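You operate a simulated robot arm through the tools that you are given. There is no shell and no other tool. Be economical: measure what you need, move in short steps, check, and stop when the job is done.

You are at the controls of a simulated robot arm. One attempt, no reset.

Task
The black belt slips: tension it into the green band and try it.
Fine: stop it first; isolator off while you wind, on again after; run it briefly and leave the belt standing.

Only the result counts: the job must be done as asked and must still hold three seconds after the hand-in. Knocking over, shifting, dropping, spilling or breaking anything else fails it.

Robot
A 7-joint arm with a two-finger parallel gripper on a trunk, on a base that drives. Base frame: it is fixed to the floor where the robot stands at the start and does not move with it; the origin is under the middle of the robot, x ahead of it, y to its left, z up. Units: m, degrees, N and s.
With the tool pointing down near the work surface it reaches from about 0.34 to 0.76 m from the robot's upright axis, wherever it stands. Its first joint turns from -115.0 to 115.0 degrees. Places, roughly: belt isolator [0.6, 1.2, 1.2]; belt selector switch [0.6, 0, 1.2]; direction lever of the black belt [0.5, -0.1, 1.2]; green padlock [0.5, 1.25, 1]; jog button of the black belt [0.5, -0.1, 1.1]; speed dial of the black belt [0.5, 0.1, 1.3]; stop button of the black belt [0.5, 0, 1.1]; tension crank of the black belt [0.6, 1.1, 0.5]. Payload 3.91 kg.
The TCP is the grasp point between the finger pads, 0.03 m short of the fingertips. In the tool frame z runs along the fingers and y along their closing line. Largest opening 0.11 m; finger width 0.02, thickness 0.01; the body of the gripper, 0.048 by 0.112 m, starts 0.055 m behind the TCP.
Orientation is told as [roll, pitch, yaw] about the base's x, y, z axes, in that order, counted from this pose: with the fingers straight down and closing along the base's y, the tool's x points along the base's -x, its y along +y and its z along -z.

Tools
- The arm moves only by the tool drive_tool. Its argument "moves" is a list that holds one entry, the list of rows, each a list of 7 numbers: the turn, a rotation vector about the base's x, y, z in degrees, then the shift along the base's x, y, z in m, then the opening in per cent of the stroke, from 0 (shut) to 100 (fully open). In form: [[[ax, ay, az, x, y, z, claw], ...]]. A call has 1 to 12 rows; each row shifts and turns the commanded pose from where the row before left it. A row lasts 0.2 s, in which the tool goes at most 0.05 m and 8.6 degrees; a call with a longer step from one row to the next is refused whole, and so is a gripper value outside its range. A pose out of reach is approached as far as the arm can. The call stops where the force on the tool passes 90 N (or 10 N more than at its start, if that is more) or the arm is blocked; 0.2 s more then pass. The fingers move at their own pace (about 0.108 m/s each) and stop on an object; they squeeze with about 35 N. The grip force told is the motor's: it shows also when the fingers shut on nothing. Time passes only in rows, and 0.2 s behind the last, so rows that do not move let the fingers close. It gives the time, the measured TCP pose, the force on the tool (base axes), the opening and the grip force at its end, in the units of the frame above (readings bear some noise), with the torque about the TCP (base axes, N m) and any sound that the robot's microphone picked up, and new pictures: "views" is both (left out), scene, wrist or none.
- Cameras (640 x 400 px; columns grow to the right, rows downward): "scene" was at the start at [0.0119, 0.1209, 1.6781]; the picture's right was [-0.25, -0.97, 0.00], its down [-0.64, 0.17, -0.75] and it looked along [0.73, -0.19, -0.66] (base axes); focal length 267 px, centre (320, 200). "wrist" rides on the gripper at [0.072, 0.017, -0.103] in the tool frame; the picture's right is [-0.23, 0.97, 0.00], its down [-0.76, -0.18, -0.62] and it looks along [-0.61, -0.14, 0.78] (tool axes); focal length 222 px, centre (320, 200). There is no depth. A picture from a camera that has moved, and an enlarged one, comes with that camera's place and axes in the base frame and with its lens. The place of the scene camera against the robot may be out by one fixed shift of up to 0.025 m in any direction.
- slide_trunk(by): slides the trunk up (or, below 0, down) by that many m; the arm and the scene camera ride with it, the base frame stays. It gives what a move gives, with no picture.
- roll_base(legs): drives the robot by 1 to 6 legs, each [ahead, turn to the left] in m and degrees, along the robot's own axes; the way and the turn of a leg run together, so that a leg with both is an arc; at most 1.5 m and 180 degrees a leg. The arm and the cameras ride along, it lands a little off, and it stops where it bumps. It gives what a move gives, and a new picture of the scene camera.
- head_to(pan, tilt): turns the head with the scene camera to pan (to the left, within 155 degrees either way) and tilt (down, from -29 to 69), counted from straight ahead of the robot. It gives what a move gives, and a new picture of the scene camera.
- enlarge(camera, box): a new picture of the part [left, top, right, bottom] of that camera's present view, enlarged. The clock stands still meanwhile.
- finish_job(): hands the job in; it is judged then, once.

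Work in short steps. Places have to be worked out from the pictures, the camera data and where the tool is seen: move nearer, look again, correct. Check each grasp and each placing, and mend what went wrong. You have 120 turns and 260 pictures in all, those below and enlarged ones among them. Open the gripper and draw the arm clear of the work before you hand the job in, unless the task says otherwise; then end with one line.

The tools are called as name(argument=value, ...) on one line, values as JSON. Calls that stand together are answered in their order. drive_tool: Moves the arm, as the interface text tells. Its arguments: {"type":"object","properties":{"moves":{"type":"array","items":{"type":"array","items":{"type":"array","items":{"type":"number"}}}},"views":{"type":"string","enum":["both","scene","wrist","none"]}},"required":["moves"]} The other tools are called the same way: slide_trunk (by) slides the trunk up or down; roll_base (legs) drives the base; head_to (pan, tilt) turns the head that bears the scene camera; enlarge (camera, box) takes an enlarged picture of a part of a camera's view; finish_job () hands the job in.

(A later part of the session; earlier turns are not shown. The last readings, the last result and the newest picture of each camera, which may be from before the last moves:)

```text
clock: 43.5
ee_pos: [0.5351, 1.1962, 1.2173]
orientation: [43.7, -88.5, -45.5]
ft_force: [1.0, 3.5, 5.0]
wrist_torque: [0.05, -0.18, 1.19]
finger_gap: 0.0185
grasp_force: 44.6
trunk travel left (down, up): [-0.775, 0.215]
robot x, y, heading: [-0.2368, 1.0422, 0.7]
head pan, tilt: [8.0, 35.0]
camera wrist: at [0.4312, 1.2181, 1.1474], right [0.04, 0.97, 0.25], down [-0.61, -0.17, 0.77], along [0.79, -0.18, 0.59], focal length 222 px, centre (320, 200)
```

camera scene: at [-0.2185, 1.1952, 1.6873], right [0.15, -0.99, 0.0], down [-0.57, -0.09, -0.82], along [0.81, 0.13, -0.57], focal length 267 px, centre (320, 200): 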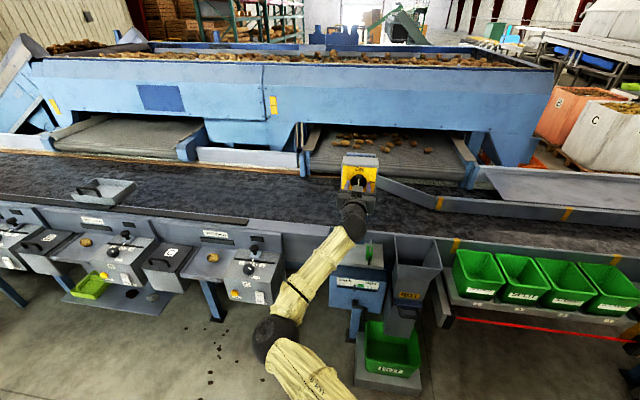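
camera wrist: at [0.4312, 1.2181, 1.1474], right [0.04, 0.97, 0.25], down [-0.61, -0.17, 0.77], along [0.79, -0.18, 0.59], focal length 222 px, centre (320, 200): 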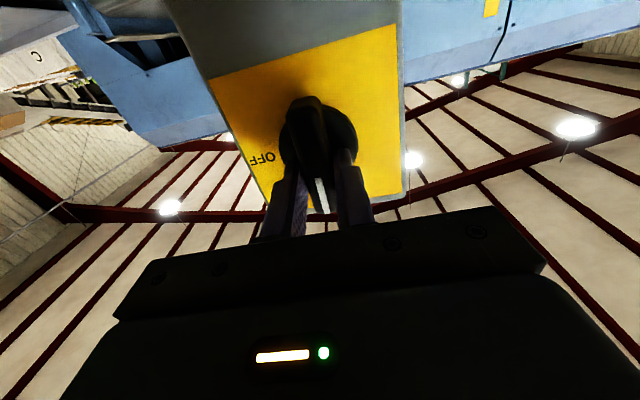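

The bar is held (gap 1.85 cm). Now I turn it clockwise about x in steps.

drive_tool(moves=[[[8, 0, 0, 0, 0, 0, 0], [8, 0, 0, 0, 0, 0, 0], [8, 0, 0, 0, 0, 0, 0], [8, 0, 0, 0, 0, 0, 0], [8, 0, 0, 0, 0, 0, 0], [8, 0, 0, 0, 0, 0, 0]]])

```text
clock: 44.9
ee_pos: [0.5364, 1.1909, 1.2158]
orientation: [86.9, -40.7, -88.9]
ft_force: [-20.4, -23.4, -16.4]
wrist_torque: [-0.24, -0.12, 0.63]
finger_gap: 0.0188
grasp_force: 44.9
trunk travel left (down, up): [-0.775, 0.215]
robot x, y, heading: [-0.2334, 1.0437, 1.2]
head pan, tilt: [8.0, 35.0]
camera scene: at [-0.2211, 1.1909, 1.6875], right [0.15, -0.99, 0.0], down [-0.57, -0.09, -0.82], along [0.81, 0.13, -0.57], focal length 267 px, centre (320, 200)
camera wrist: at [0.4316, 1.2576, 1.1849], right [0.04, 0.46, 0.89], down [-0.62, -0.68, 0.39], along [0.79, -0.56, 0.26], focal length 222 px, centre (320, 200)
```

scene: 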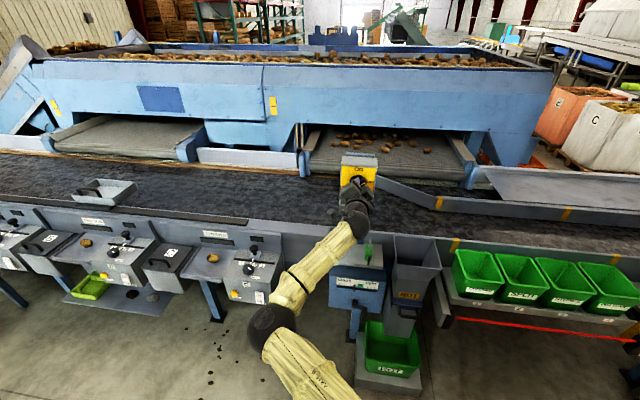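
wrist: 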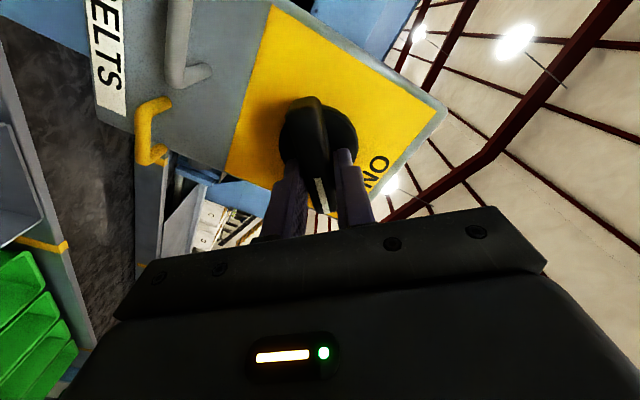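

It turns. I'll ease along with the small reaction forces and turn the rest.

drive_tool(moves=[[[8, 0, 0, -0.001, -0.001, -0.001, 0], [8, 0, 0, -0.001, -0.001, -0.001, 0], [8, 0, 0, 0, 0, 0, 0], [8, 0, 0, 0, 0, 0, 0], [8, 0, 0, 0, 0, 0, 0], [4, 0, 0, 0, 0, 0, 0]]])

enlarge(camera="scene", box=[320, 140, 400, 220])

```text
clock: 46.3
ee_pos: [0.5367, 1.1877, 1.2103]
orientation: [87.6, 3.3, -89.2]
ft_force: [-16.5, -25.8, -30.5]
wrist_torque: [-1.08, -0.54, -0.34]
finger_gap: 0.0197
grasp_force: 45.3
trunk travel left (down, up): [-0.775, 0.215]
robot x, y, heading: [-0.2384, 1.0367, 1.1]
head pan, tilt: [8.0, 35.0]
camera scene: at [-0.2179, 1.1907, 1.6875], right [0.15, -0.99, 0.0], down [-0.57, -0.09, -0.82], along [0.81, 0.13, -0.57], focal length 267 px, centre (320, 200)
camera wrist: at [0.432, 1.2581, 1.2352], right [0.04, -0.28, 0.96], down [-0.62, -0.76, -0.19], along [0.78, -0.58, -0.21], focal length 222 px, centre (320, 200)
```

scene: 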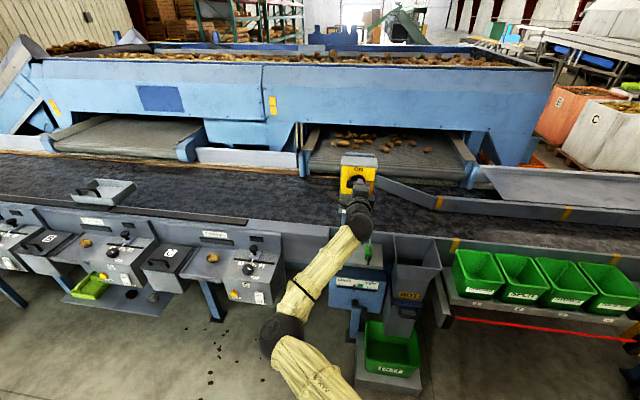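
wrist: 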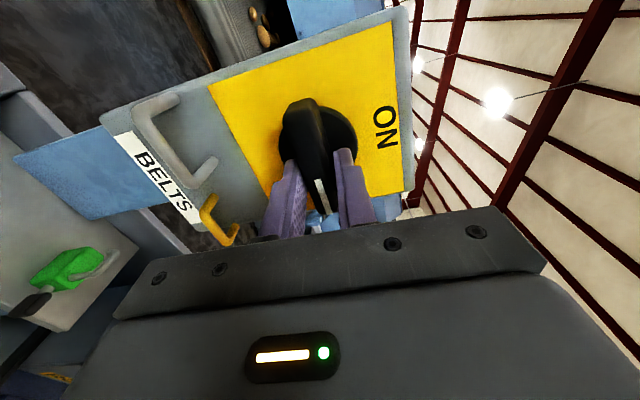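

```text
5.00 times, centred on (360, 180) of scene
camera zoom: at [-0.2179, 1.1907, 1.6875], right [0.15, -0.99, 0.0], down [-0.57, -0.09, -0.82], along [0.81, 0.13, -0.57], focal length 1336 px, centre (120, 300)
```

zoom: 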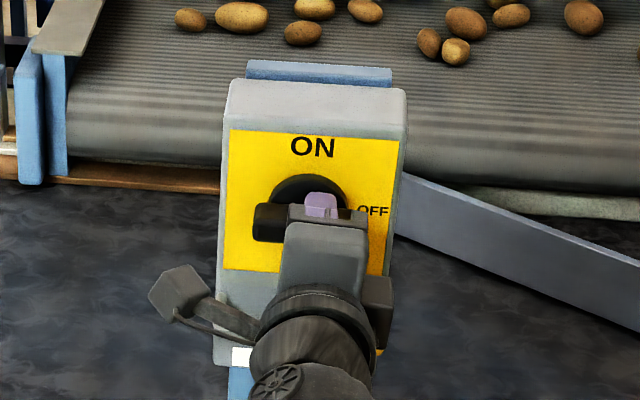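

The knob is at about 90° and against its stop. I'll let go, back off, and check.

drive_tool(moves=[[[0, 0, 0, 0, 0, 0, 45], [0, 0, 0, 0, 0, 0, 45], [0, 0, 0, -0.03, 0, 0, 45], [0, 0, 0, -0.045, 0, 0, 45], [0, 0, 0, -0.045, 0, 0, 45], [0, 0, 0, -0.045, 0, -0.01, 45]]])

enlarge(camera="scene", box=[320, 140, 400, 220])

```text
clock: 47.7
ee_pos: [0.3718, 1.1945, 1.2086]
orientation: [88.5, 3.5, -88.9]
ft_force: [0.0, -0.4, -0.3]
wrist_torque: [-0.01, 0.02, -0.04]
finger_gap: 0.0495
grasp_force: 0.0
trunk travel left (down, up): [-0.775, 0.215]
robot x, y, heading: [-0.2344, 1.0392, 0.6]
head pan, tilt: [8.0, 35.0]
camera scene: at [-0.2201, 1.1954, 1.6874], right [0.15, -0.99, 0.0], down [-0.57, -0.09, -0.82], along [0.81, 0.13, -0.57], focal length 267 px, centre (320, 200)
camera wrist: at [0.2662, 1.263, 1.2314], right [0.03, -0.29, 0.96], down [-0.61, -0.76, -0.21], along [0.79, -0.58, -0.2], focal length 222 px, centre (320, 200)
```

scene: 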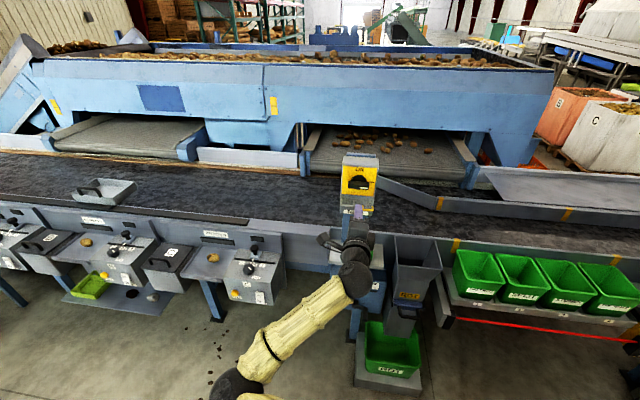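
wrist: 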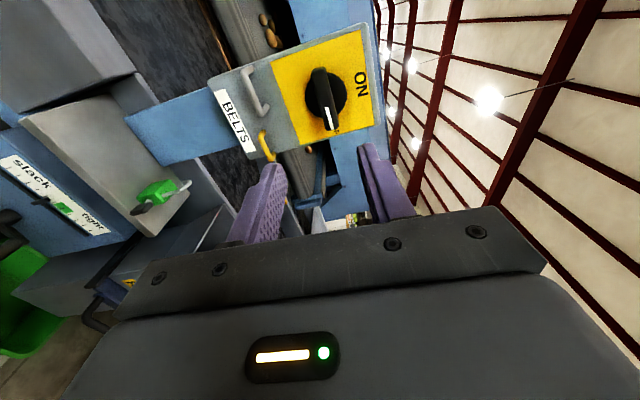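

```text
5.00 times, centred on (360, 180) of scene
camera zoom: at [-0.2201, 1.1954, 1.6874], right [0.15, -0.99, 0.0], down [-0.57, -0.09, -0.82], along [0.81, 0.13, -0.57], focal length 1336 px, centre (120, 300)
```

zoom: 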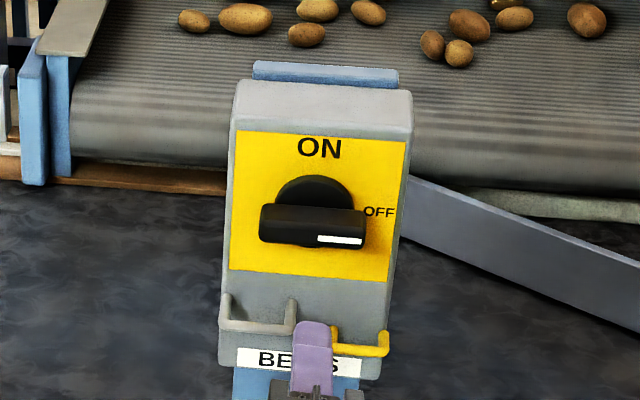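

The isolator is OFF. Now the crank: I'll retract slightly, lower the trunk, and look at the gauge and crank from nearer.

drive_tool(moves=[[[0, 0, 0, -0.045, 0, 0, 0], [0, 0, 0, -0.03, 0, 0, 0]]], views="none")

slide_trunk(by=-0.5)

head_to(pan=0, tilt=35)

enlarge(camera="wrist", box=[0, 0, 640, 400])

```text
clock: 48.3
ee_pos: [0.2956, 1.1946, 1.2053]
orientation: [88.0, 3.0, -88.7]
ft_force: [-0.3, 0.6, -0.1]
wrist_torque: [0.04, 0.03, 0.02]
finger_gap: 0.0001
grasp_force: 34.9
trunk travel left (down, up): [-0.775, 0.215]
robot x, y, heading: [-0.2348, 1.0399, 0.8]
head pan, tilt: [8.0, 35.0]
```

```text
refused: -0.5 is not a number from -0.4 to 0.4
```

```text
clock: 49.0
ee_pos: [0.2964, 1.1963, 1.2049]
orientation: [88.1, 3.1, -88.9]
ft_force: [1.0, -0.1, -0.1]
wrist_torque: [0.02, 0.0, -0.01]
finger_gap: 0.0001
grasp_force: 35.3
trunk travel left (down, up): [-0.775, 0.215]
robot x, y, heading: [-0.235, 1.0413, 0.8]
head pan, tilt: [0.0, 35.0]
camera scene: at [-0.2179, 1.1831, 1.6873], right [0.02, -1.0, 0.0], down [-0.57, -0.01, -0.82], along [0.82, 0.01, -0.57], focal length 267 px, centre (320, 200)
```

scene: 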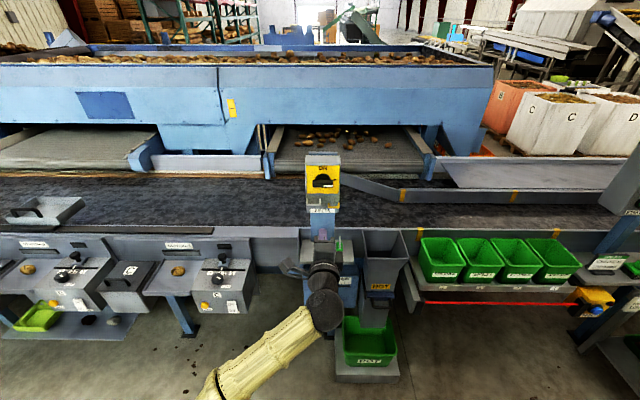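

```text
1.00 times, centred on (320, 200) of wrist
camera zoom: at [0.1914, 1.2635, 1.2278], right [0.04, -0.28, 0.96], down [-0.61, -0.76, -0.2], along [0.79, -0.58, -0.2], focal length 222 px, centre (320, 200)
```

zoom: 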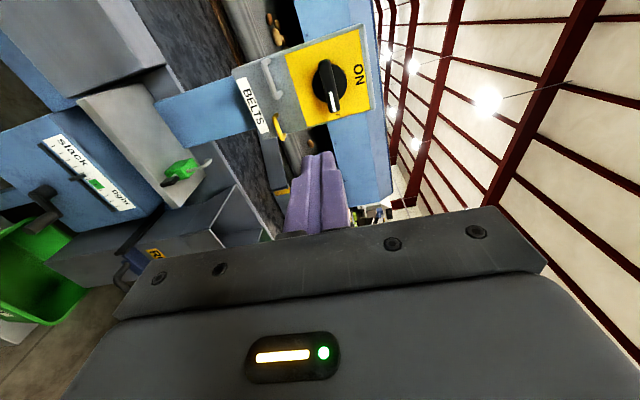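

Triangulation puts the crank hub near (0.575, 1.16, 0.53). I'll lower the trunk in two goes and look.

slide_trunk(by=-0.4)

slide_trunk(by=-0.2)

head_to(pan=0, tilt=30)

enlarge(camera="wrist", box=[0, 0, 640, 400])

```text
clock: 52.8
ee_pos: [0.2955, 1.1945, 0.8046]
orientation: [88.1, 3.0, -89.0]
ft_force: [0.4, -0.1, -0.1]
wrist_torque: [0.01, 0.0, 0.04]
finger_gap: 0.0001
grasp_force: 34.9
trunk travel left (down, up): [-0.375, 0.615]
robot x, y, heading: [-0.2325, 1.0395, 0.7]
head pan, tilt: [0.0, 35.0]
```

```text
clock: 55.0
ee_pos: [0.2958, 1.1941, 0.6056]
orientation: [88.1, 3.1, -88.9]
ft_force: [-0.2, 0.1, -0.3]
wrist_torque: [0.02, 0.02, 0.0]
finger_gap: 0.0
grasp_force: 34.9
trunk travel left (down, up): [-0.175, 0.815]
robot x, y, heading: [-0.2372, 1.0384, 1.0]
head pan, tilt: [0.0, 35.0]
```

```text
clock: 55.7
ee_pos: [0.2958, 1.1951, 0.6051]
orientation: [88.2, 3.1, -89.0]
ft_force: [-0.7, 0.3, 0.1]
wrist_torque: [0.01, 0.02, 0.01]
finger_gap: 0.0
grasp_force: 35.0
trunk travel left (down, up): [-0.175, 0.815]
robot x, y, heading: [-0.2359, 1.0408, 1.0]
head pan, tilt: [0.0, 30.0]
camera scene: at [-0.2157, 1.183, 1.0951], right [0.01, -1.0, 0.0], down [-0.5, -0.01, -0.87], along [0.87, 0.01, -0.5], focal length 267 px, centre (320, 200)
```

scene: 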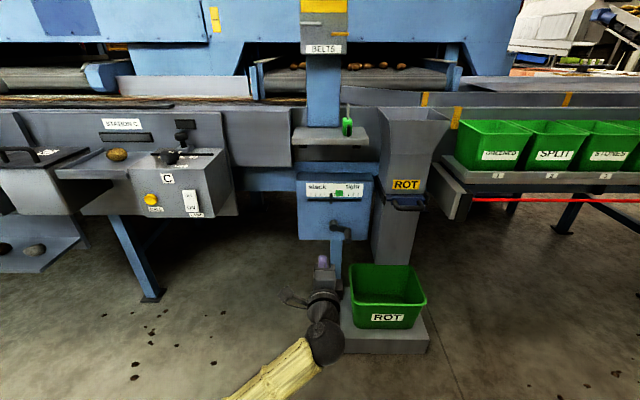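

```text
1.00 times, centred on (320, 200) of wrist
camera zoom: at [0.1912, 1.2634, 0.6278], right [0.04, -0.28, 0.96], down [-0.61, -0.76, -0.2], along [0.79, -0.58, -0.2], focal length 222 px, centre (320, 200)
```

zoom: 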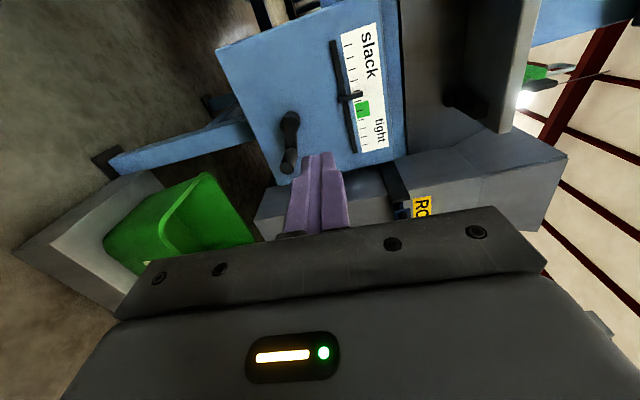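

enlarge(camera="wrist", box=[220, 60, 420, 185])

enlarge(camera="scene", box=[280, 160, 400, 280])

```text
3.20 times, centred on (320, 122) of wrist
camera zoom: at [0.1912, 1.2634, 0.6278], right [0.04, -0.28, 0.96], down [-0.61, -0.76, -0.2], along [0.79, -0.58, -0.2], focal length 711 px, centre (320, 448)
```

zoom: 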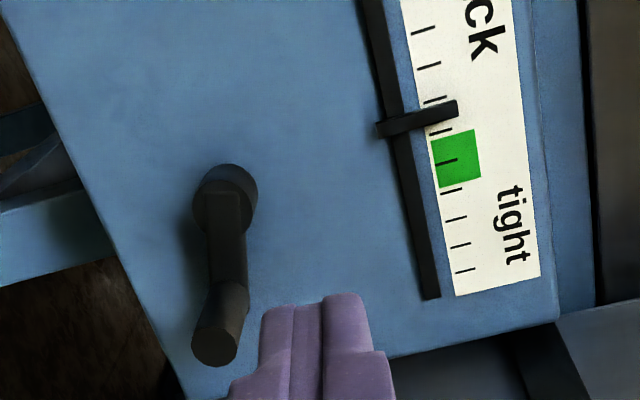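

```text
3.33 times, centred on (340, 220) of scene
camera zoom: at [-0.2157, 1.183, 1.0951], right [0.01, -1.0, 0.0], down [-0.5, -0.01, -0.87], along [0.87, 0.01, -0.5], focal length 891 px, centre (253, 133)
```

zoom: 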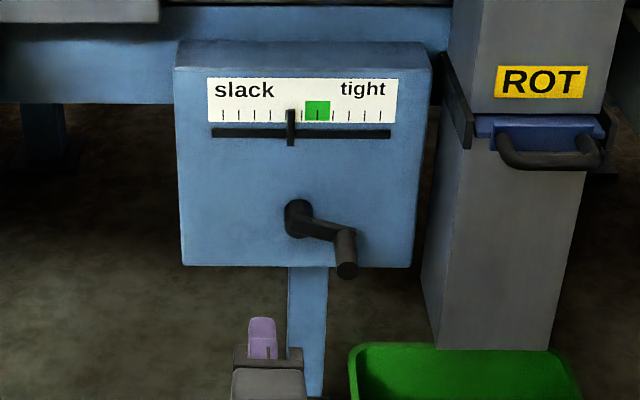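

Crank geometry: hub ≈ (0.585, 1.155, 0.526), grip end ≈ (0.521, 1.104, 0.510), so radius about 5.3 cm with the arm pointing right. I'll align in front of the grip with fingers open and check.

drive_tool(moves=[[[0, 0, 0, 0, -0.03, -0.032, 50], [0, 0, 0, 0, -0.03, -0.032, 50], [0, 0, 0, 0, -0.03, -0.031, 50], [0, 0, 0, 0.045, 0, 0, 50], [0, 0, 0, 0.045, 0, 0, 50], [0, 0, 0, 0.045, 0, 0, 50], [0, 0, 0, 0.035, 0, 0, 50]]])

enlarge(camera="scene", box=[280, 160, 400, 280])

enlarge(camera="wrist", box=[200, 60, 440, 250])

```text
clock: 56.2
ee_pos: [0.2749, 1.1968, 0.6858]
orientation: [98.4, 27.1, -79.2]
ft_force: [-0.9, 0.0, 0.7]
wrist_torque: [-0.01, 0.03, -0.01]
finger_gap: 0.0549
grasp_force: 0.0
trunk travel left (down, up): [-0.175, 0.815]
robot x, y, heading: [-0.2366, 1.0393, 0.6]
head pan, tilt: [0.0, 30.0]
stopped in row 2: the arm was blocked; the commanded pose is now the measured one
camera scene: at [-0.2156, 1.183, 1.0951], right [0.01, -1.0, 0.0], down [-0.5, -0.01, -0.87], along [0.87, 0.01, -0.5], focal length 267 px, centre (320, 200)
camera wrist: at [0.1587, 1.239, 0.7188], right [-0.02, -0.66, 0.75], down [-0.47, -0.66, -0.59], along [0.88, -0.37, -0.3], focal length 222 px, centre (320, 200)
```

scene: 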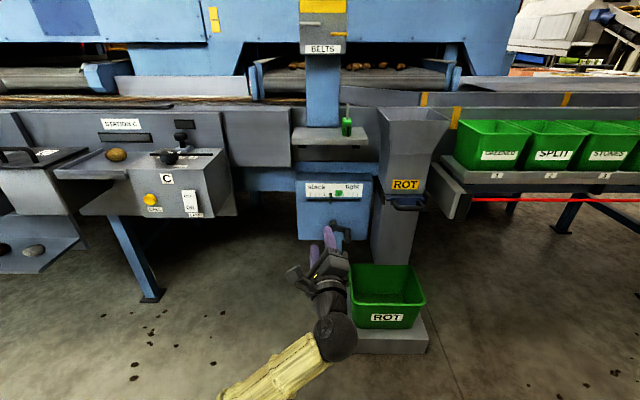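
wrist: 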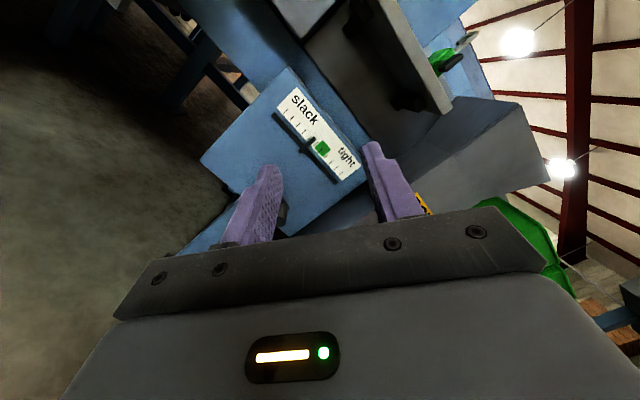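

```text
3.33 times, centred on (340, 220) of scene
camera zoom: at [-0.2156, 1.183, 1.0951], right [0.01, -1.0, 0.0], down [-0.5, -0.01, -0.87], along [0.87, 0.01, -0.5], focal length 891 px, centre (253, 133)
```

zoom: 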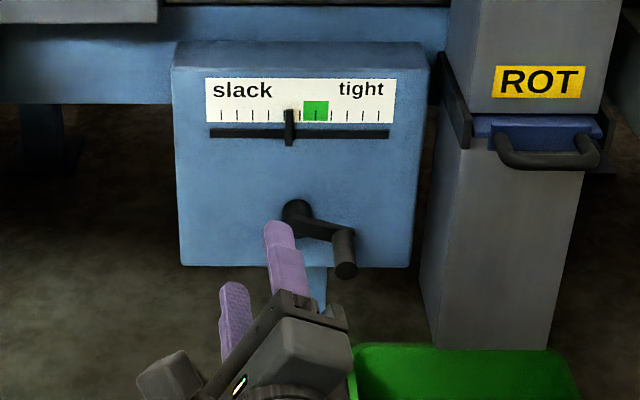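

```text
2.11 times, centred on (320, 155) of wrist
camera zoom: at [0.1587, 1.239, 0.7188], right [-0.02, -0.66, 0.75], down [-0.47, -0.66, -0.59], along [0.88, -0.37, -0.3], focal length 468 px, centre (320, 295)
```

zoom: 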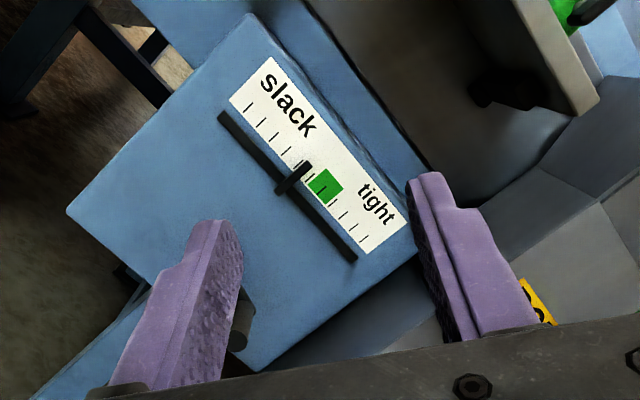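

The arm got blocked (folded arm, low trunk) and twisted a bit. I'll raise the trunk, back the base off, and straighten the tool with the arm more extended.

slide_trunk(by=0.2)

roll_base(legs=[[-0.2, 0]])

drive_tool(moves=[[[0, 0, 0, 0.04, 0, 0, 50], [0, 0, 0, 0.04, 0, 0, 50], [0, 0, 0, 0.04, 0, 0, 50], [-6, 1.9, -1.75, 0.03, 0, 0, 50], [-6, 1.9, -1.75, 0.03, 0, 0, 50], [-6, 1.9, -1.75, 0.02, 0, 0, 50], [-6, 1.9, -1.75, 0, 0, 0, 50]]])

```text
clock: 58.4
ee_pos: [0.2749, 1.1961, 0.886]
orientation: [98.5, 27.1, -79.2]
ft_force: [0.5, -0.1, 0.3]
wrist_torque: [-0.02, -0.01, 0.01]
finger_gap: 0.0549
grasp_force: 0.1
trunk travel left (down, up): [-0.375, 0.615]
robot x, y, heading: [-0.2369, 1.0372, 0.8]
head pan, tilt: [0.0, 30.0]
```

```text
clock: 59.9
ee_pos: [0.0766, 1.1954, 0.8853]
orientation: [98.6, 27.0, -78.9]
ft_force: [0.2, 0.4, 0.0]
wrist_torque: [-0.01, -0.01, -0.02]
finger_gap: 0.0549
grasp_force: 0.1
trunk travel left (down, up): [-0.375, 0.615]
robot x, y, heading: [-0.4304, 1.0391, 0.9]
head pan, tilt: [0.0, 30.0]
camera scene: at [-0.4131, 1.1804, 1.2951], right [0.01, -1.0, 0.0], down [-0.5, -0.01, -0.87], along [0.87, 0.01, -0.5], focal length 267 px, centre (320, 200)
```

scene: 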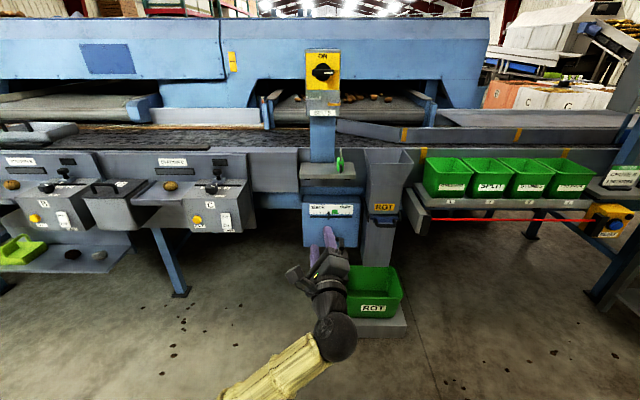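

```text
clock: 60.5
ee_pos: [0.0606, 1.2835, 0.9879]
orientation: [112.0, 39.0, -55.8]
ft_force: [0.3, -1.6, -0.7]
wrist_torque: [-0.04, 0.02, 0.04]
finger_gap: 0.055
grasp_force: 0.1
out of reach, approached as far as the arm can: row 2
trunk travel left (down, up): [-0.375, 0.615]
robot x, y, heading: [-0.4342, 1.0362, 0.7]
head pan, tilt: [0.0, 30.0]
stopped in row 2: the arm was blocked; the commanded pose is now the measured one
camera scene: at [-0.4122, 1.1797, 1.2952], right [0.01, -1.0, 0.0], down [-0.5, -0.01, -0.87], along [0.87, 0.01, -0.5], focal length 267 px, centre (320, 200)
camera wrist: at [-0.0652, 1.2854, 1.0144], right [0.12, -0.82, 0.56], down [-0.23, -0.57, -0.79], along [0.97, -0.04, -0.25], focal length 222 px, centre (320, 200)
```

scene: 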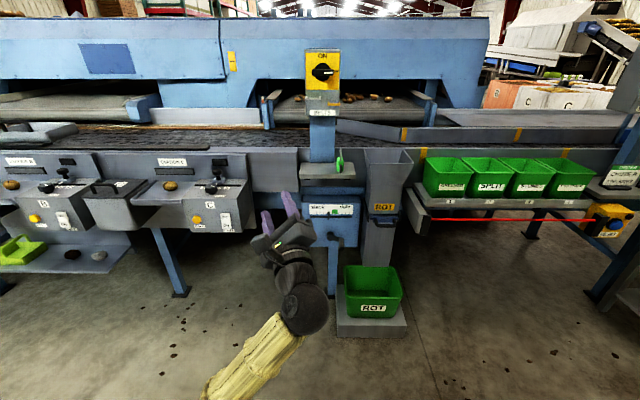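
wrist: 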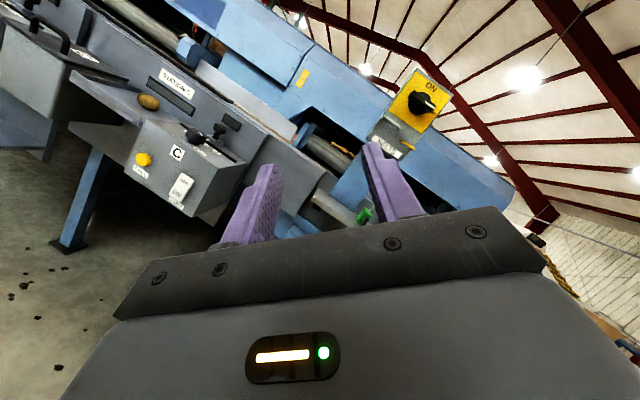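

A wrist joint seems to have run to its end. I'll unwind the tool about its own axis in the other direction.

drive_tool(moves=[[[-7.2, -2.6, -2.3, 0, 0, 0, 50], [-7.2, -2.6, -2.3, 0, 0, 0, 50], [-7.2, -2.6, -2.3, 0, 0, 0, 50], [-7.2, -2.6, -2.3, 0, 0, 0, 50], [-7.2, -2.6, -2.3, 0, 0, 0, 50], [-7.2, -2.6, -2.3, 0, 0, 0, 50], [-7.2, -2.6, -2.3, 0, 0, 0, 50], [-7.2, -2.6, -2.3, 0, 0, 0, 50], [-7.2, -2.6, -2.3, 0, 0, 0, 50], [-7.2, -2.6, -2.3, 0, 0, 0, 50], [-7.2, -2.6, -2.3, 0, 0, 0, 50]]])

```text
clock: 62.9
ee_pos: [0.0582, 1.2847, 0.9877]
orientation: [113.6, -44.7, -86.7]
ft_force: [-0.4, -0.1, 0.2]
wrist_torque: [0.05, 0.01, 0.02]
finger_gap: 0.0549
grasp_force: 0.0
trunk travel left (down, up): [-0.375, 0.615]
robot x, y, heading: [-0.4263, 1.0368, 0.8]
head pan, tilt: [0.0, 30.0]
camera scene: at [-0.413, 1.1804, 1.2951], right [0.01, -1.0, 0.0], down [-0.5, -0.01, -0.87], along [0.87, 0.01, -0.5], focal length 267 px, centre (320, 200)
camera wrist: at [-0.0448, 1.3128, 0.9176], right [-0.41, 0.44, 0.79], down [-0.45, -0.86, 0.24], along [0.79, -0.26, 0.56], focal length 222 px, centre (320, 200)
```

scene: 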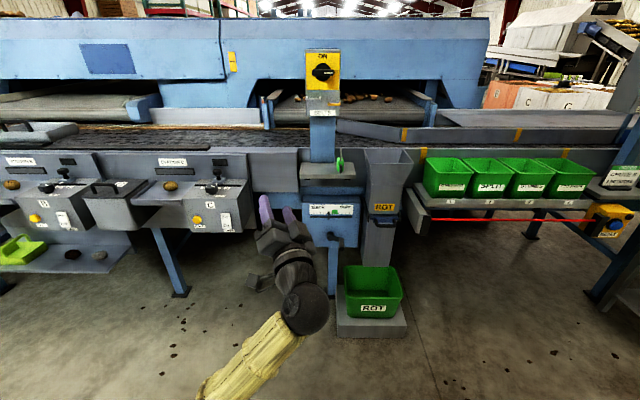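
wrist: 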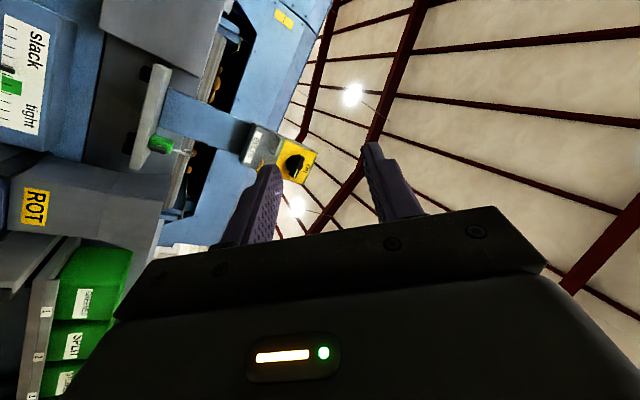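

Unwound. Now I'll point the tool straight ahead, level the closing line, and extend the arm.

drive_tool(moves=[[[0, 4.4, -4.9, 0.03, -0.015, -0.01, 50], [0, 4.4, -4.9, 0.03, -0.015, -0.01, 50], [0, 4.4, -4.9, 0.03, -0.015, -0.01, 50], [0, 4.4, -4.9, 0.03, -0.015, -0.01, 50], [-7.3, 0, 0, 0.03, -0.015, -0.02, 50], [-7.3, 0, 0, 0.03, -0.015, -0.02, 50], [-7.3, 0, 0, 0.03, -0.02, -0.02, 50], [-7.3, 0, 0, 0.02, -0.02, -0.02, 50], [-7.3, 0, 0, 0.02, -0.02, -0.02, 50], [-7.3, 0, 0, 0, -0.02, -0.02, 50], [0, 0, 0, 0, -0.01, -0.02, 50]]])

```text
clock: 65.2
ee_pos: [0.2958, 1.1261, 0.9317]
orientation: [128.9, -78.5, -129.6]
ft_force: [1.2, -0.1, -0.1]
wrist_torque: [-0.01, 0.01, 0.01]
finger_gap: 0.0551
grasp_force: 0.1
out of reach, approached as far as the arm can: row 10, 11
trunk travel left (down, up): [-0.375, 0.615]
robot x, y, heading: [-0.4326, 1.0394, 0.7]
head pan, tilt: [0.0, 30.0]
stopped in row 11: the arm was blocked; the commanded pose is now the measured one
camera scene: at [-0.4127, 1.1797, 1.2951], right [0.01, -1.0, 0.0], down [-0.5, -0.01, -0.87], along [0.87, 0.01, -0.5], focal length 267 px, centre (320, 200)
camera wrist: at [0.2023, 1.1567, 0.8499], right [-0.03, 0.93, 0.37], down [-0.71, -0.28, 0.64], along [0.7, -0.25, 0.67], focal length 222 px, centre (320, 200)
```

scene: 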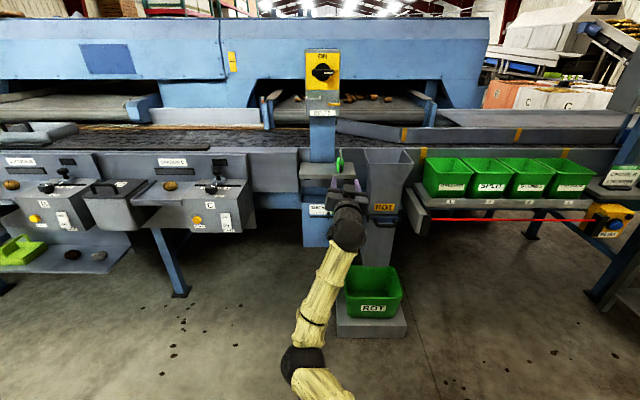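
wrist: 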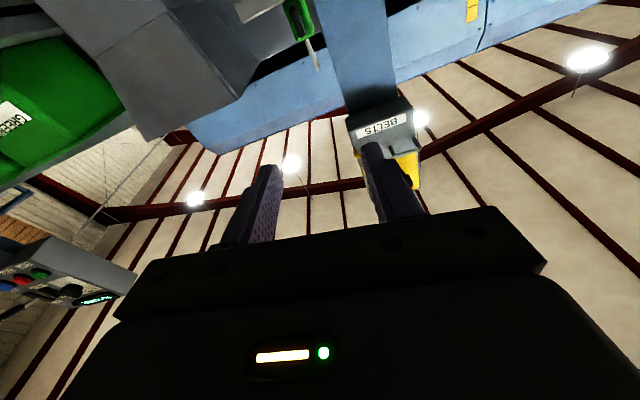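

The tool points about 7° up, which drives the wrist into its limit. I'll tilt it 22° down, then lower.

drive_tool(moves=[[[0, 7, 0, 0, 0, 0, 50], [0, 7, 0, 0, 0, 0, 50], [0, 7, 0, 0, 0, 0, 50], [-5, 0, 0, 0, 0, -0.02, 50], [-5, 0, 0, 0, 0, -0.03, 50], [0, 0, 0, 0, 0, -0.03, 50], [0, 0, 0, 0, 0, -0.03, 50]]], views="scene")

```text
clock: 66.8
ee_pos: [0.2973, 1.127, 0.8216]
orientation: [-8.1, -76.3, 4.7]
ft_force: [0.4, -0.9, 0.6]
wrist_torque: [0.0, 0.01, 0.02]
finger_gap: 0.0549
grasp_force: 0.0
trunk travel left (down, up): [-0.375, 0.615]
robot x, y, heading: [-0.435, 1.0365, 1.0]
head pan, tilt: [0.0, 30.0]
camera scene: at [-0.4128, 1.1803, 1.2951], right [0.01, -1.0, 0.0], down [-0.5, -0.01, -0.87], along [0.87, 0.01, -0.5], focal length 267 px, centre (320, 200)
```

scene: 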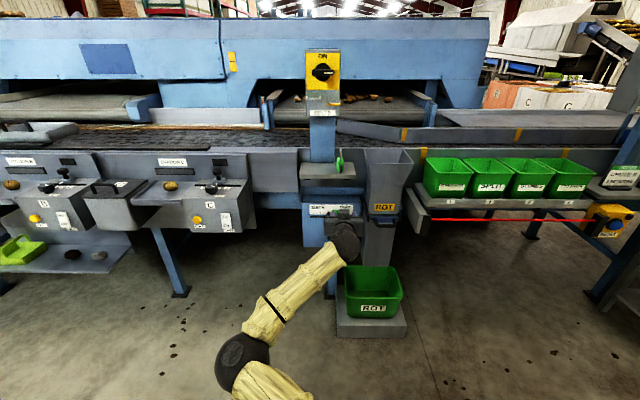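

Good pose. Now lower the trunk by 0.31.

slide_trunk(by=-0.31)

drive_tool(moves=[[[0, 0, 0, 0.01, -0.01, 0, 50], [0, 0, 0, 0.01, -0.013, 0.005, 50]]])

enlarge(camera="scene", box=[280, 140, 400, 260])

```text
clock: 69.9
ee_pos: [0.2971, 1.1272, 0.5124]
orientation: [-7.8, -76.3, 4.3]
ft_force: [-0.2, -0.6, -1.1]
wrist_torque: [-0.03, 0.02, 0.0]
finger_gap: 0.0549
grasp_force: 0.0
trunk travel left (down, up): [-0.065, 0.925]
robot x, y, heading: [-0.4308, 1.0393, 0.8]
head pan, tilt: [0.0, 30.0]
```

```text
clock: 70.5
ee_pos: [0.3169, 1.1043, 0.517]
orientation: [-7.8, -76.2, 4.3]
ft_force: [0.7, -0.3, -0.4]
wrist_torque: [-0.03, -0.03, 0.0]
finger_gap: 0.0551
grasp_force: 0.1
trunk travel left (down, up): [-0.065, 0.925]
robot x, y, heading: [-0.4323, 1.0402, 0.7]
head pan, tilt: [0.0, 30.0]
camera scene: at [-0.4128, 1.1804, 0.985], right [0.01, -1.0, 0.0], down [-0.5, -0.01, -0.87], along [0.87, 0.01, -0.5], focal length 267 px, centre (320, 200)
camera wrist: at [0.1996, 1.1254, 0.4686], right [0.11, 0.98, 0.19], down [-0.43, -0.13, 0.89], along [0.89, -0.18, 0.41], focal length 222 px, centre (320, 200)
```

scene: 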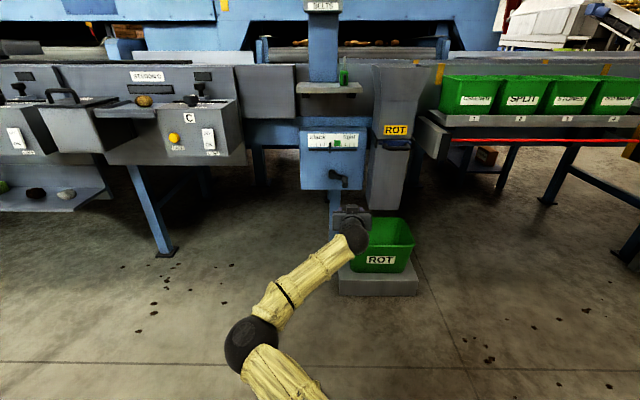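
wrist: 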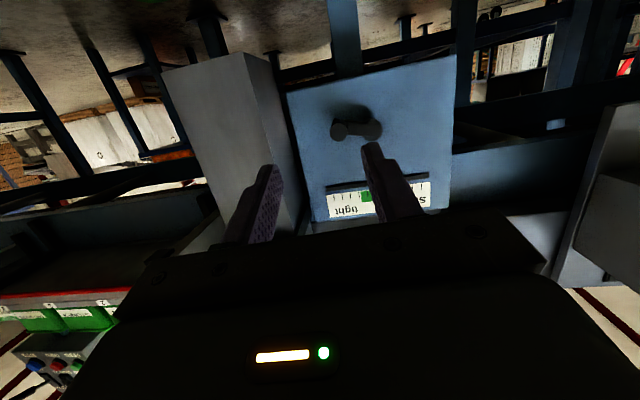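

```text
3.33 times, centred on (340, 200) of scene
camera zoom: at [-0.4128, 1.1804, 0.985], right [0.01, -1.0, 0.0], down [-0.5, -0.01, -0.87], along [0.87, 0.01, -0.5], focal length 891 px, centre (253, 200)
```

zoom: 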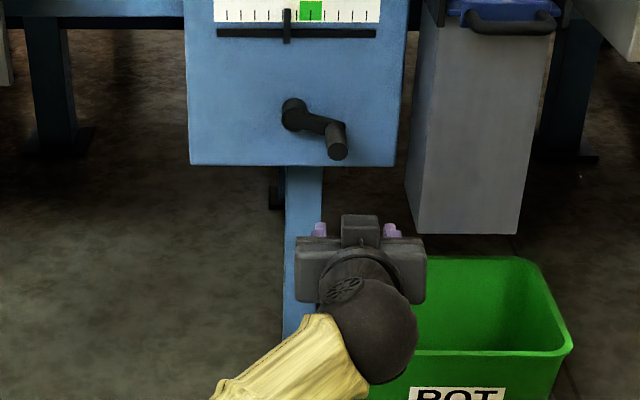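

Aligned: grip end reads (0.52, 1.108, 0.515). I'll drive the base ahead 0.155 and check.

roll_base(legs=[[0.155, 0]])

enlarge(camera="wrist", box=[160, 0, 480, 250])

enlarge(camera="scene", box=[280, 160, 400, 280])

```text
clock: 71.9
ee_pos: [0.4757, 1.1029, 0.5162]
orientation: [-7.9, -76.3, 4.3]
ft_force: [0.2, -0.7, 0.2]
wrist_torque: [0.01, -0.05, -0.02]
finger_gap: 0.055
grasp_force: 0.1
trunk travel left (down, up): [-0.065, 0.925]
robot x, y, heading: [-0.2771, 1.0372, 0.9]
head pan, tilt: [0.0, 30.0]
camera scene: at [-0.2537, 1.1823, 0.9851], right [0.01, -1.0, 0.0], down [-0.5, -0.01, -0.87], along [0.87, 0.01, -0.5], focal length 267 px, centre (320, 200)
```

scene: 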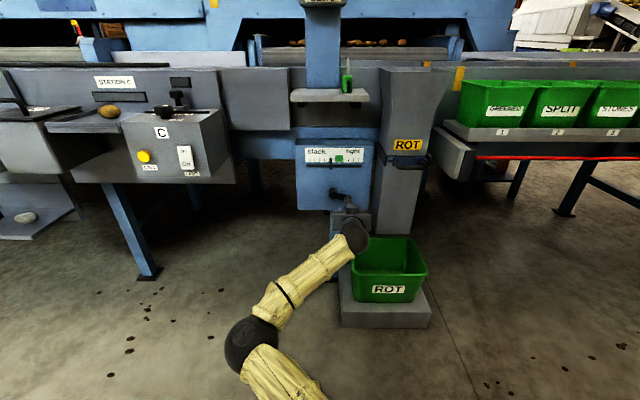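

```text
1.60 times, centred on (320, 125) of wrist
camera zoom: at [0.3584, 1.1258, 0.4687], right [0.11, 0.98, 0.19], down [-0.44, -0.12, 0.89], along [0.89, -0.18, 0.41], focal length 355 px, centre (320, 320)
```

zoom: 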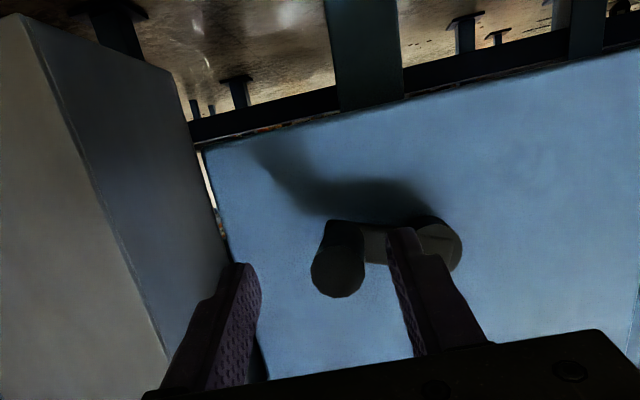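

```text
3.33 times, centred on (340, 220) of scene
camera zoom: at [-0.2537, 1.1823, 0.9851], right [0.01, -1.0, 0.0], down [-0.5, -0.01, -0.87], along [0.87, 0.01, -0.5], focal length 891 px, centre (253, 133)
```

zoom: 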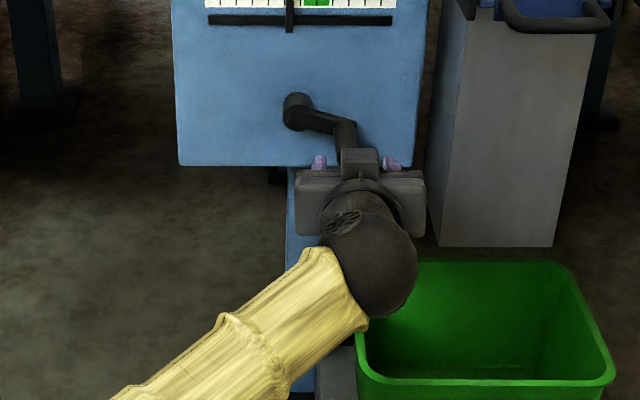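

Nicely straddled. I'll advance 5 cm, close on the grip.

drive_tool(moves=[[[0, 0, 0, 0.02, 0.002, 0.003, 50], [0, 0, 0, 0.018, 0.002, 0.003, 50], [0, 0, 0, 0.015, 0, 0, 50], [0, 0, 0, 0, 0, 0, 0], [0, 0, 0, 0, 0, 0, 0], [0, 0, 0, 0, 0, 0, 0]]])

enlarge(camera="wrist", box=[160, 0, 480, 250])

```text
clock: 73.2
ee_pos: [0.5252, 1.1081, 0.5206]
orientation: [-7.7, -76.0, 4.5]
ft_force: [-21.3, -14.7, -0.4]
wrist_torque: [0.11, -0.05, 1.81]
finger_gap: 0.0259
grasp_force: 35.5
trunk travel left (down, up): [-0.065, 0.925]
robot x, y, heading: [-0.2779, 1.0415, 0.8]
head pan, tilt: [0.0, 30.0]
stopped in row 6: the force on the tool passed its limit (the readings are from after the stop); the commanded pose is now the measured one
camera scene: at [-0.2564, 1.1817, 0.9854], right [0.01, -1.0, 0.0], down [-0.5, -0.01, -0.87], along [0.87, 0.01, -0.5], focal length 267 px, centre (320, 200)
camera wrist: at [0.4089, 1.1303, 0.4738], right [0.11, 0.98, 0.19], down [-0.43, -0.13, 0.89], along [0.9, -0.18, 0.41], focal length 222 px, centre (320, 200)
```

scene: 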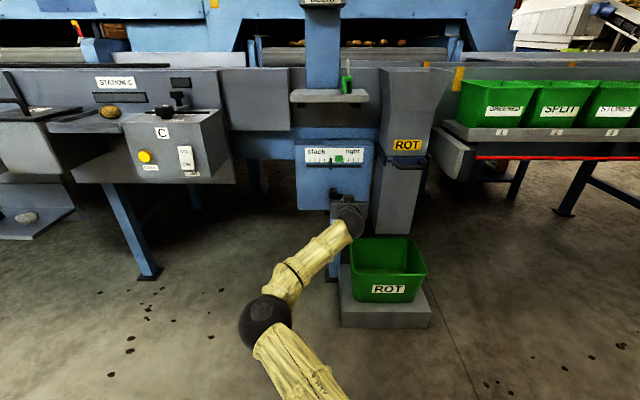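
wrist: 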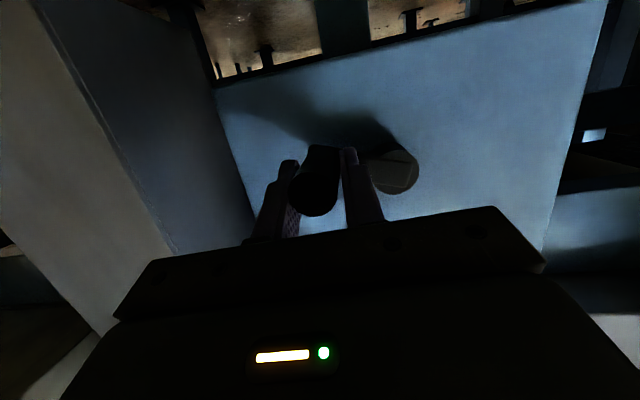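

```text
1.60 times, centred on (320, 125) of wrist
camera zoom: at [0.4089, 1.1303, 0.4738], right [0.11, 0.98, 0.19], down [-0.43, -0.13, 0.89], along [0.9, -0.18, 0.41], focal length 355 px, centre (320, 320)
```

zoom: 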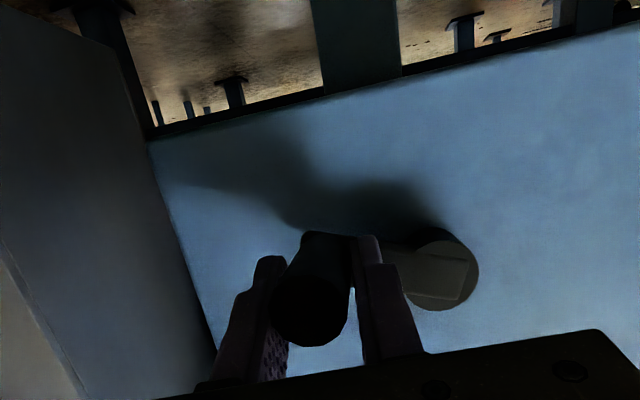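

The grip is between the fingers (gap 2.6 cm). I'll wind clockwise about 48° along the arc and watch the gauge.

drive_tool(moves=[[[0, 0, 0, 0, 0.0015, -0.0066, 0], [0, 0, 0, 0, 0.0025, -0.0064, 0], [0, 0, 0, 0, 0.0033, -0.006, 0], [0, 0, 0, 0, 0.0041, -0.0054, 0], [0, 0, 0, 0, 0.0049, -0.0049, 0], [0, 0, 0, 0, 0.0054, -0.0041, 0]]])

enlarge(camera="scene", box=[280, 130, 400, 250])

```text
clock: 74.6
ee_pos: [0.5252, 1.1375, 0.4945]
orientation: [-8.1, -76.3, 5.7]
ft_force: [-13.0, 7.4, 33.1]
wrist_torque: [0.29, 0.65, 2.19]
finger_gap: 0.0248
grasp_force: 44.8
trunk travel left (down, up): [-0.065, 0.925]
robot x, y, heading: [-0.2751, 1.0376, 0.5]
head pan, tilt: [0.0, 30.0]
camera scene: at [-0.2582, 1.1822, 0.9855], right [0.01, -1.0, 0.0], down [-0.5, -0.01, -0.87], along [0.87, 0.01, -0.5], focal length 267 px, centre (320, 200)
camera wrist: at [0.4093, 1.1577, 0.445], right [0.09, 0.98, 0.19], down [-0.43, -0.13, 0.89], along [0.9, -0.16, 0.41], focal length 222 px, centre (320, 200)
```

scene: 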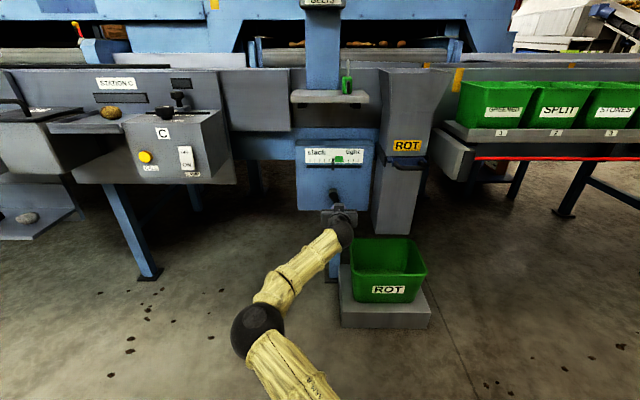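
wrist: 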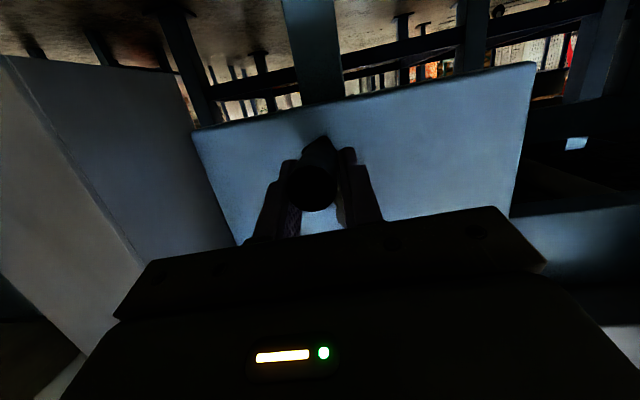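

```text
3.33 times, centred on (340, 190) of scene
camera zoom: at [-0.2582, 1.1822, 0.9855], right [0.01, -1.0, 0.0], down [-0.5, -0.01, -0.87], along [0.87, 0.01, -0.5], focal length 891 px, centre (253, 233)
```

zoom: 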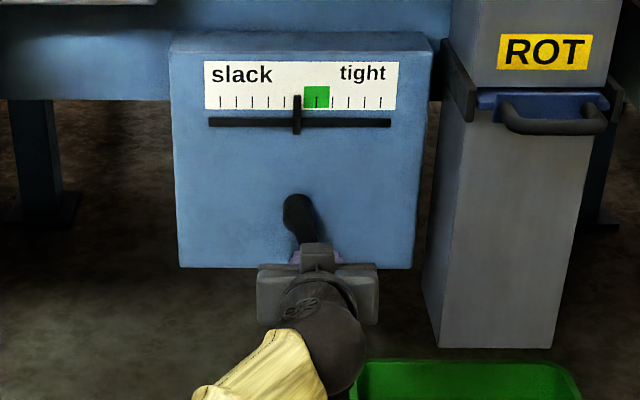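

The pointer moves toward tight: 48° gave about 7 px, and about 19 px more are needed (~130°). Re-fitting the circle to the measured points (centre ≈ 1.153, 0.540), I'll continue 70°.

drive_tool(moves=[[[0, 0, 0, 0, 0.0154, 0.0034, 0], [0, 0, 0, 0, 0.0087, -0.0006, 0], [0, 0, 0, 0, 0.0086, 0.0009, 0], [0, 0, 0, 0, 0.0084, 0.0024, 0], [0, 0, 0, 0, 0.0079, 0.0038, 0], [0, 0, 0, 0, 0.007, 0.0052, 0], [0, 0, 0, 0, 0.0061, 0.0062, 0]]])

enlarge(camera="scene", box=[280, 130, 400, 250])

```text
clock: 76.2
ee_pos: [0.5269, 1.1932, 0.5088]
orientation: [-7.6, -75.9, 4.5]
ft_force: [0.3, -20.1, 3.8]
wrist_torque: [0.14, -0.3, 1.25]
finger_gap: 0.025
grasp_force: 44.8
trunk travel left (down, up): [-0.065, 0.925]
robot x, y, heading: [-0.2752, 1.0411, 0.5]
head pan, tilt: [0.0, 30.0]
camera scene: at [-0.2553, 1.1813, 0.9852], right [0.01, -1.0, 0.0], down [-0.5, -0.01, -0.87], along [0.87, 0.01, -0.5], focal length 267 px, centre (320, 200)
camera wrist: at [0.4103, 1.2153, 0.4607], right [0.1, 0.98, 0.19], down [-0.43, -0.13, 0.89], along [0.9, -0.17, 0.4], focal length 222 px, centre (320, 200)
```

scene: 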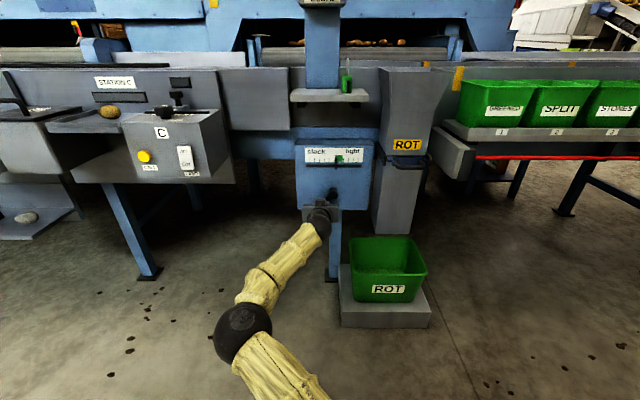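
wrist: 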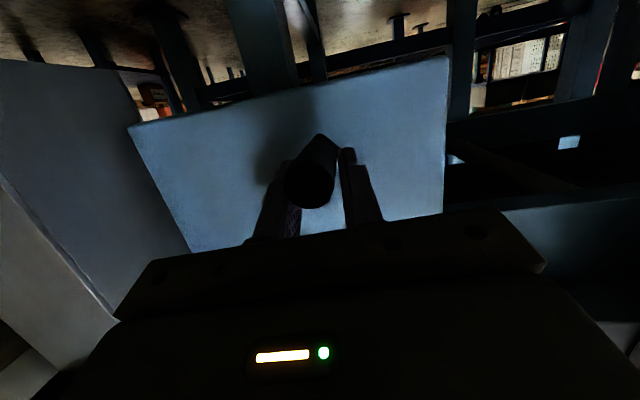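

```text
3.33 times, centred on (340, 190) of scene
camera zoom: at [-0.2553, 1.1813, 0.9852], right [0.01, -1.0, 0.0], down [-0.5, -0.01, -0.87], along [0.87, 0.01, -0.5], focal length 891 px, centre (253, 233)
```

zoom: 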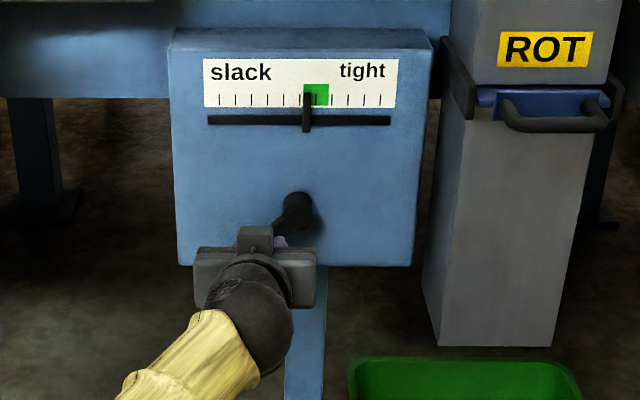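

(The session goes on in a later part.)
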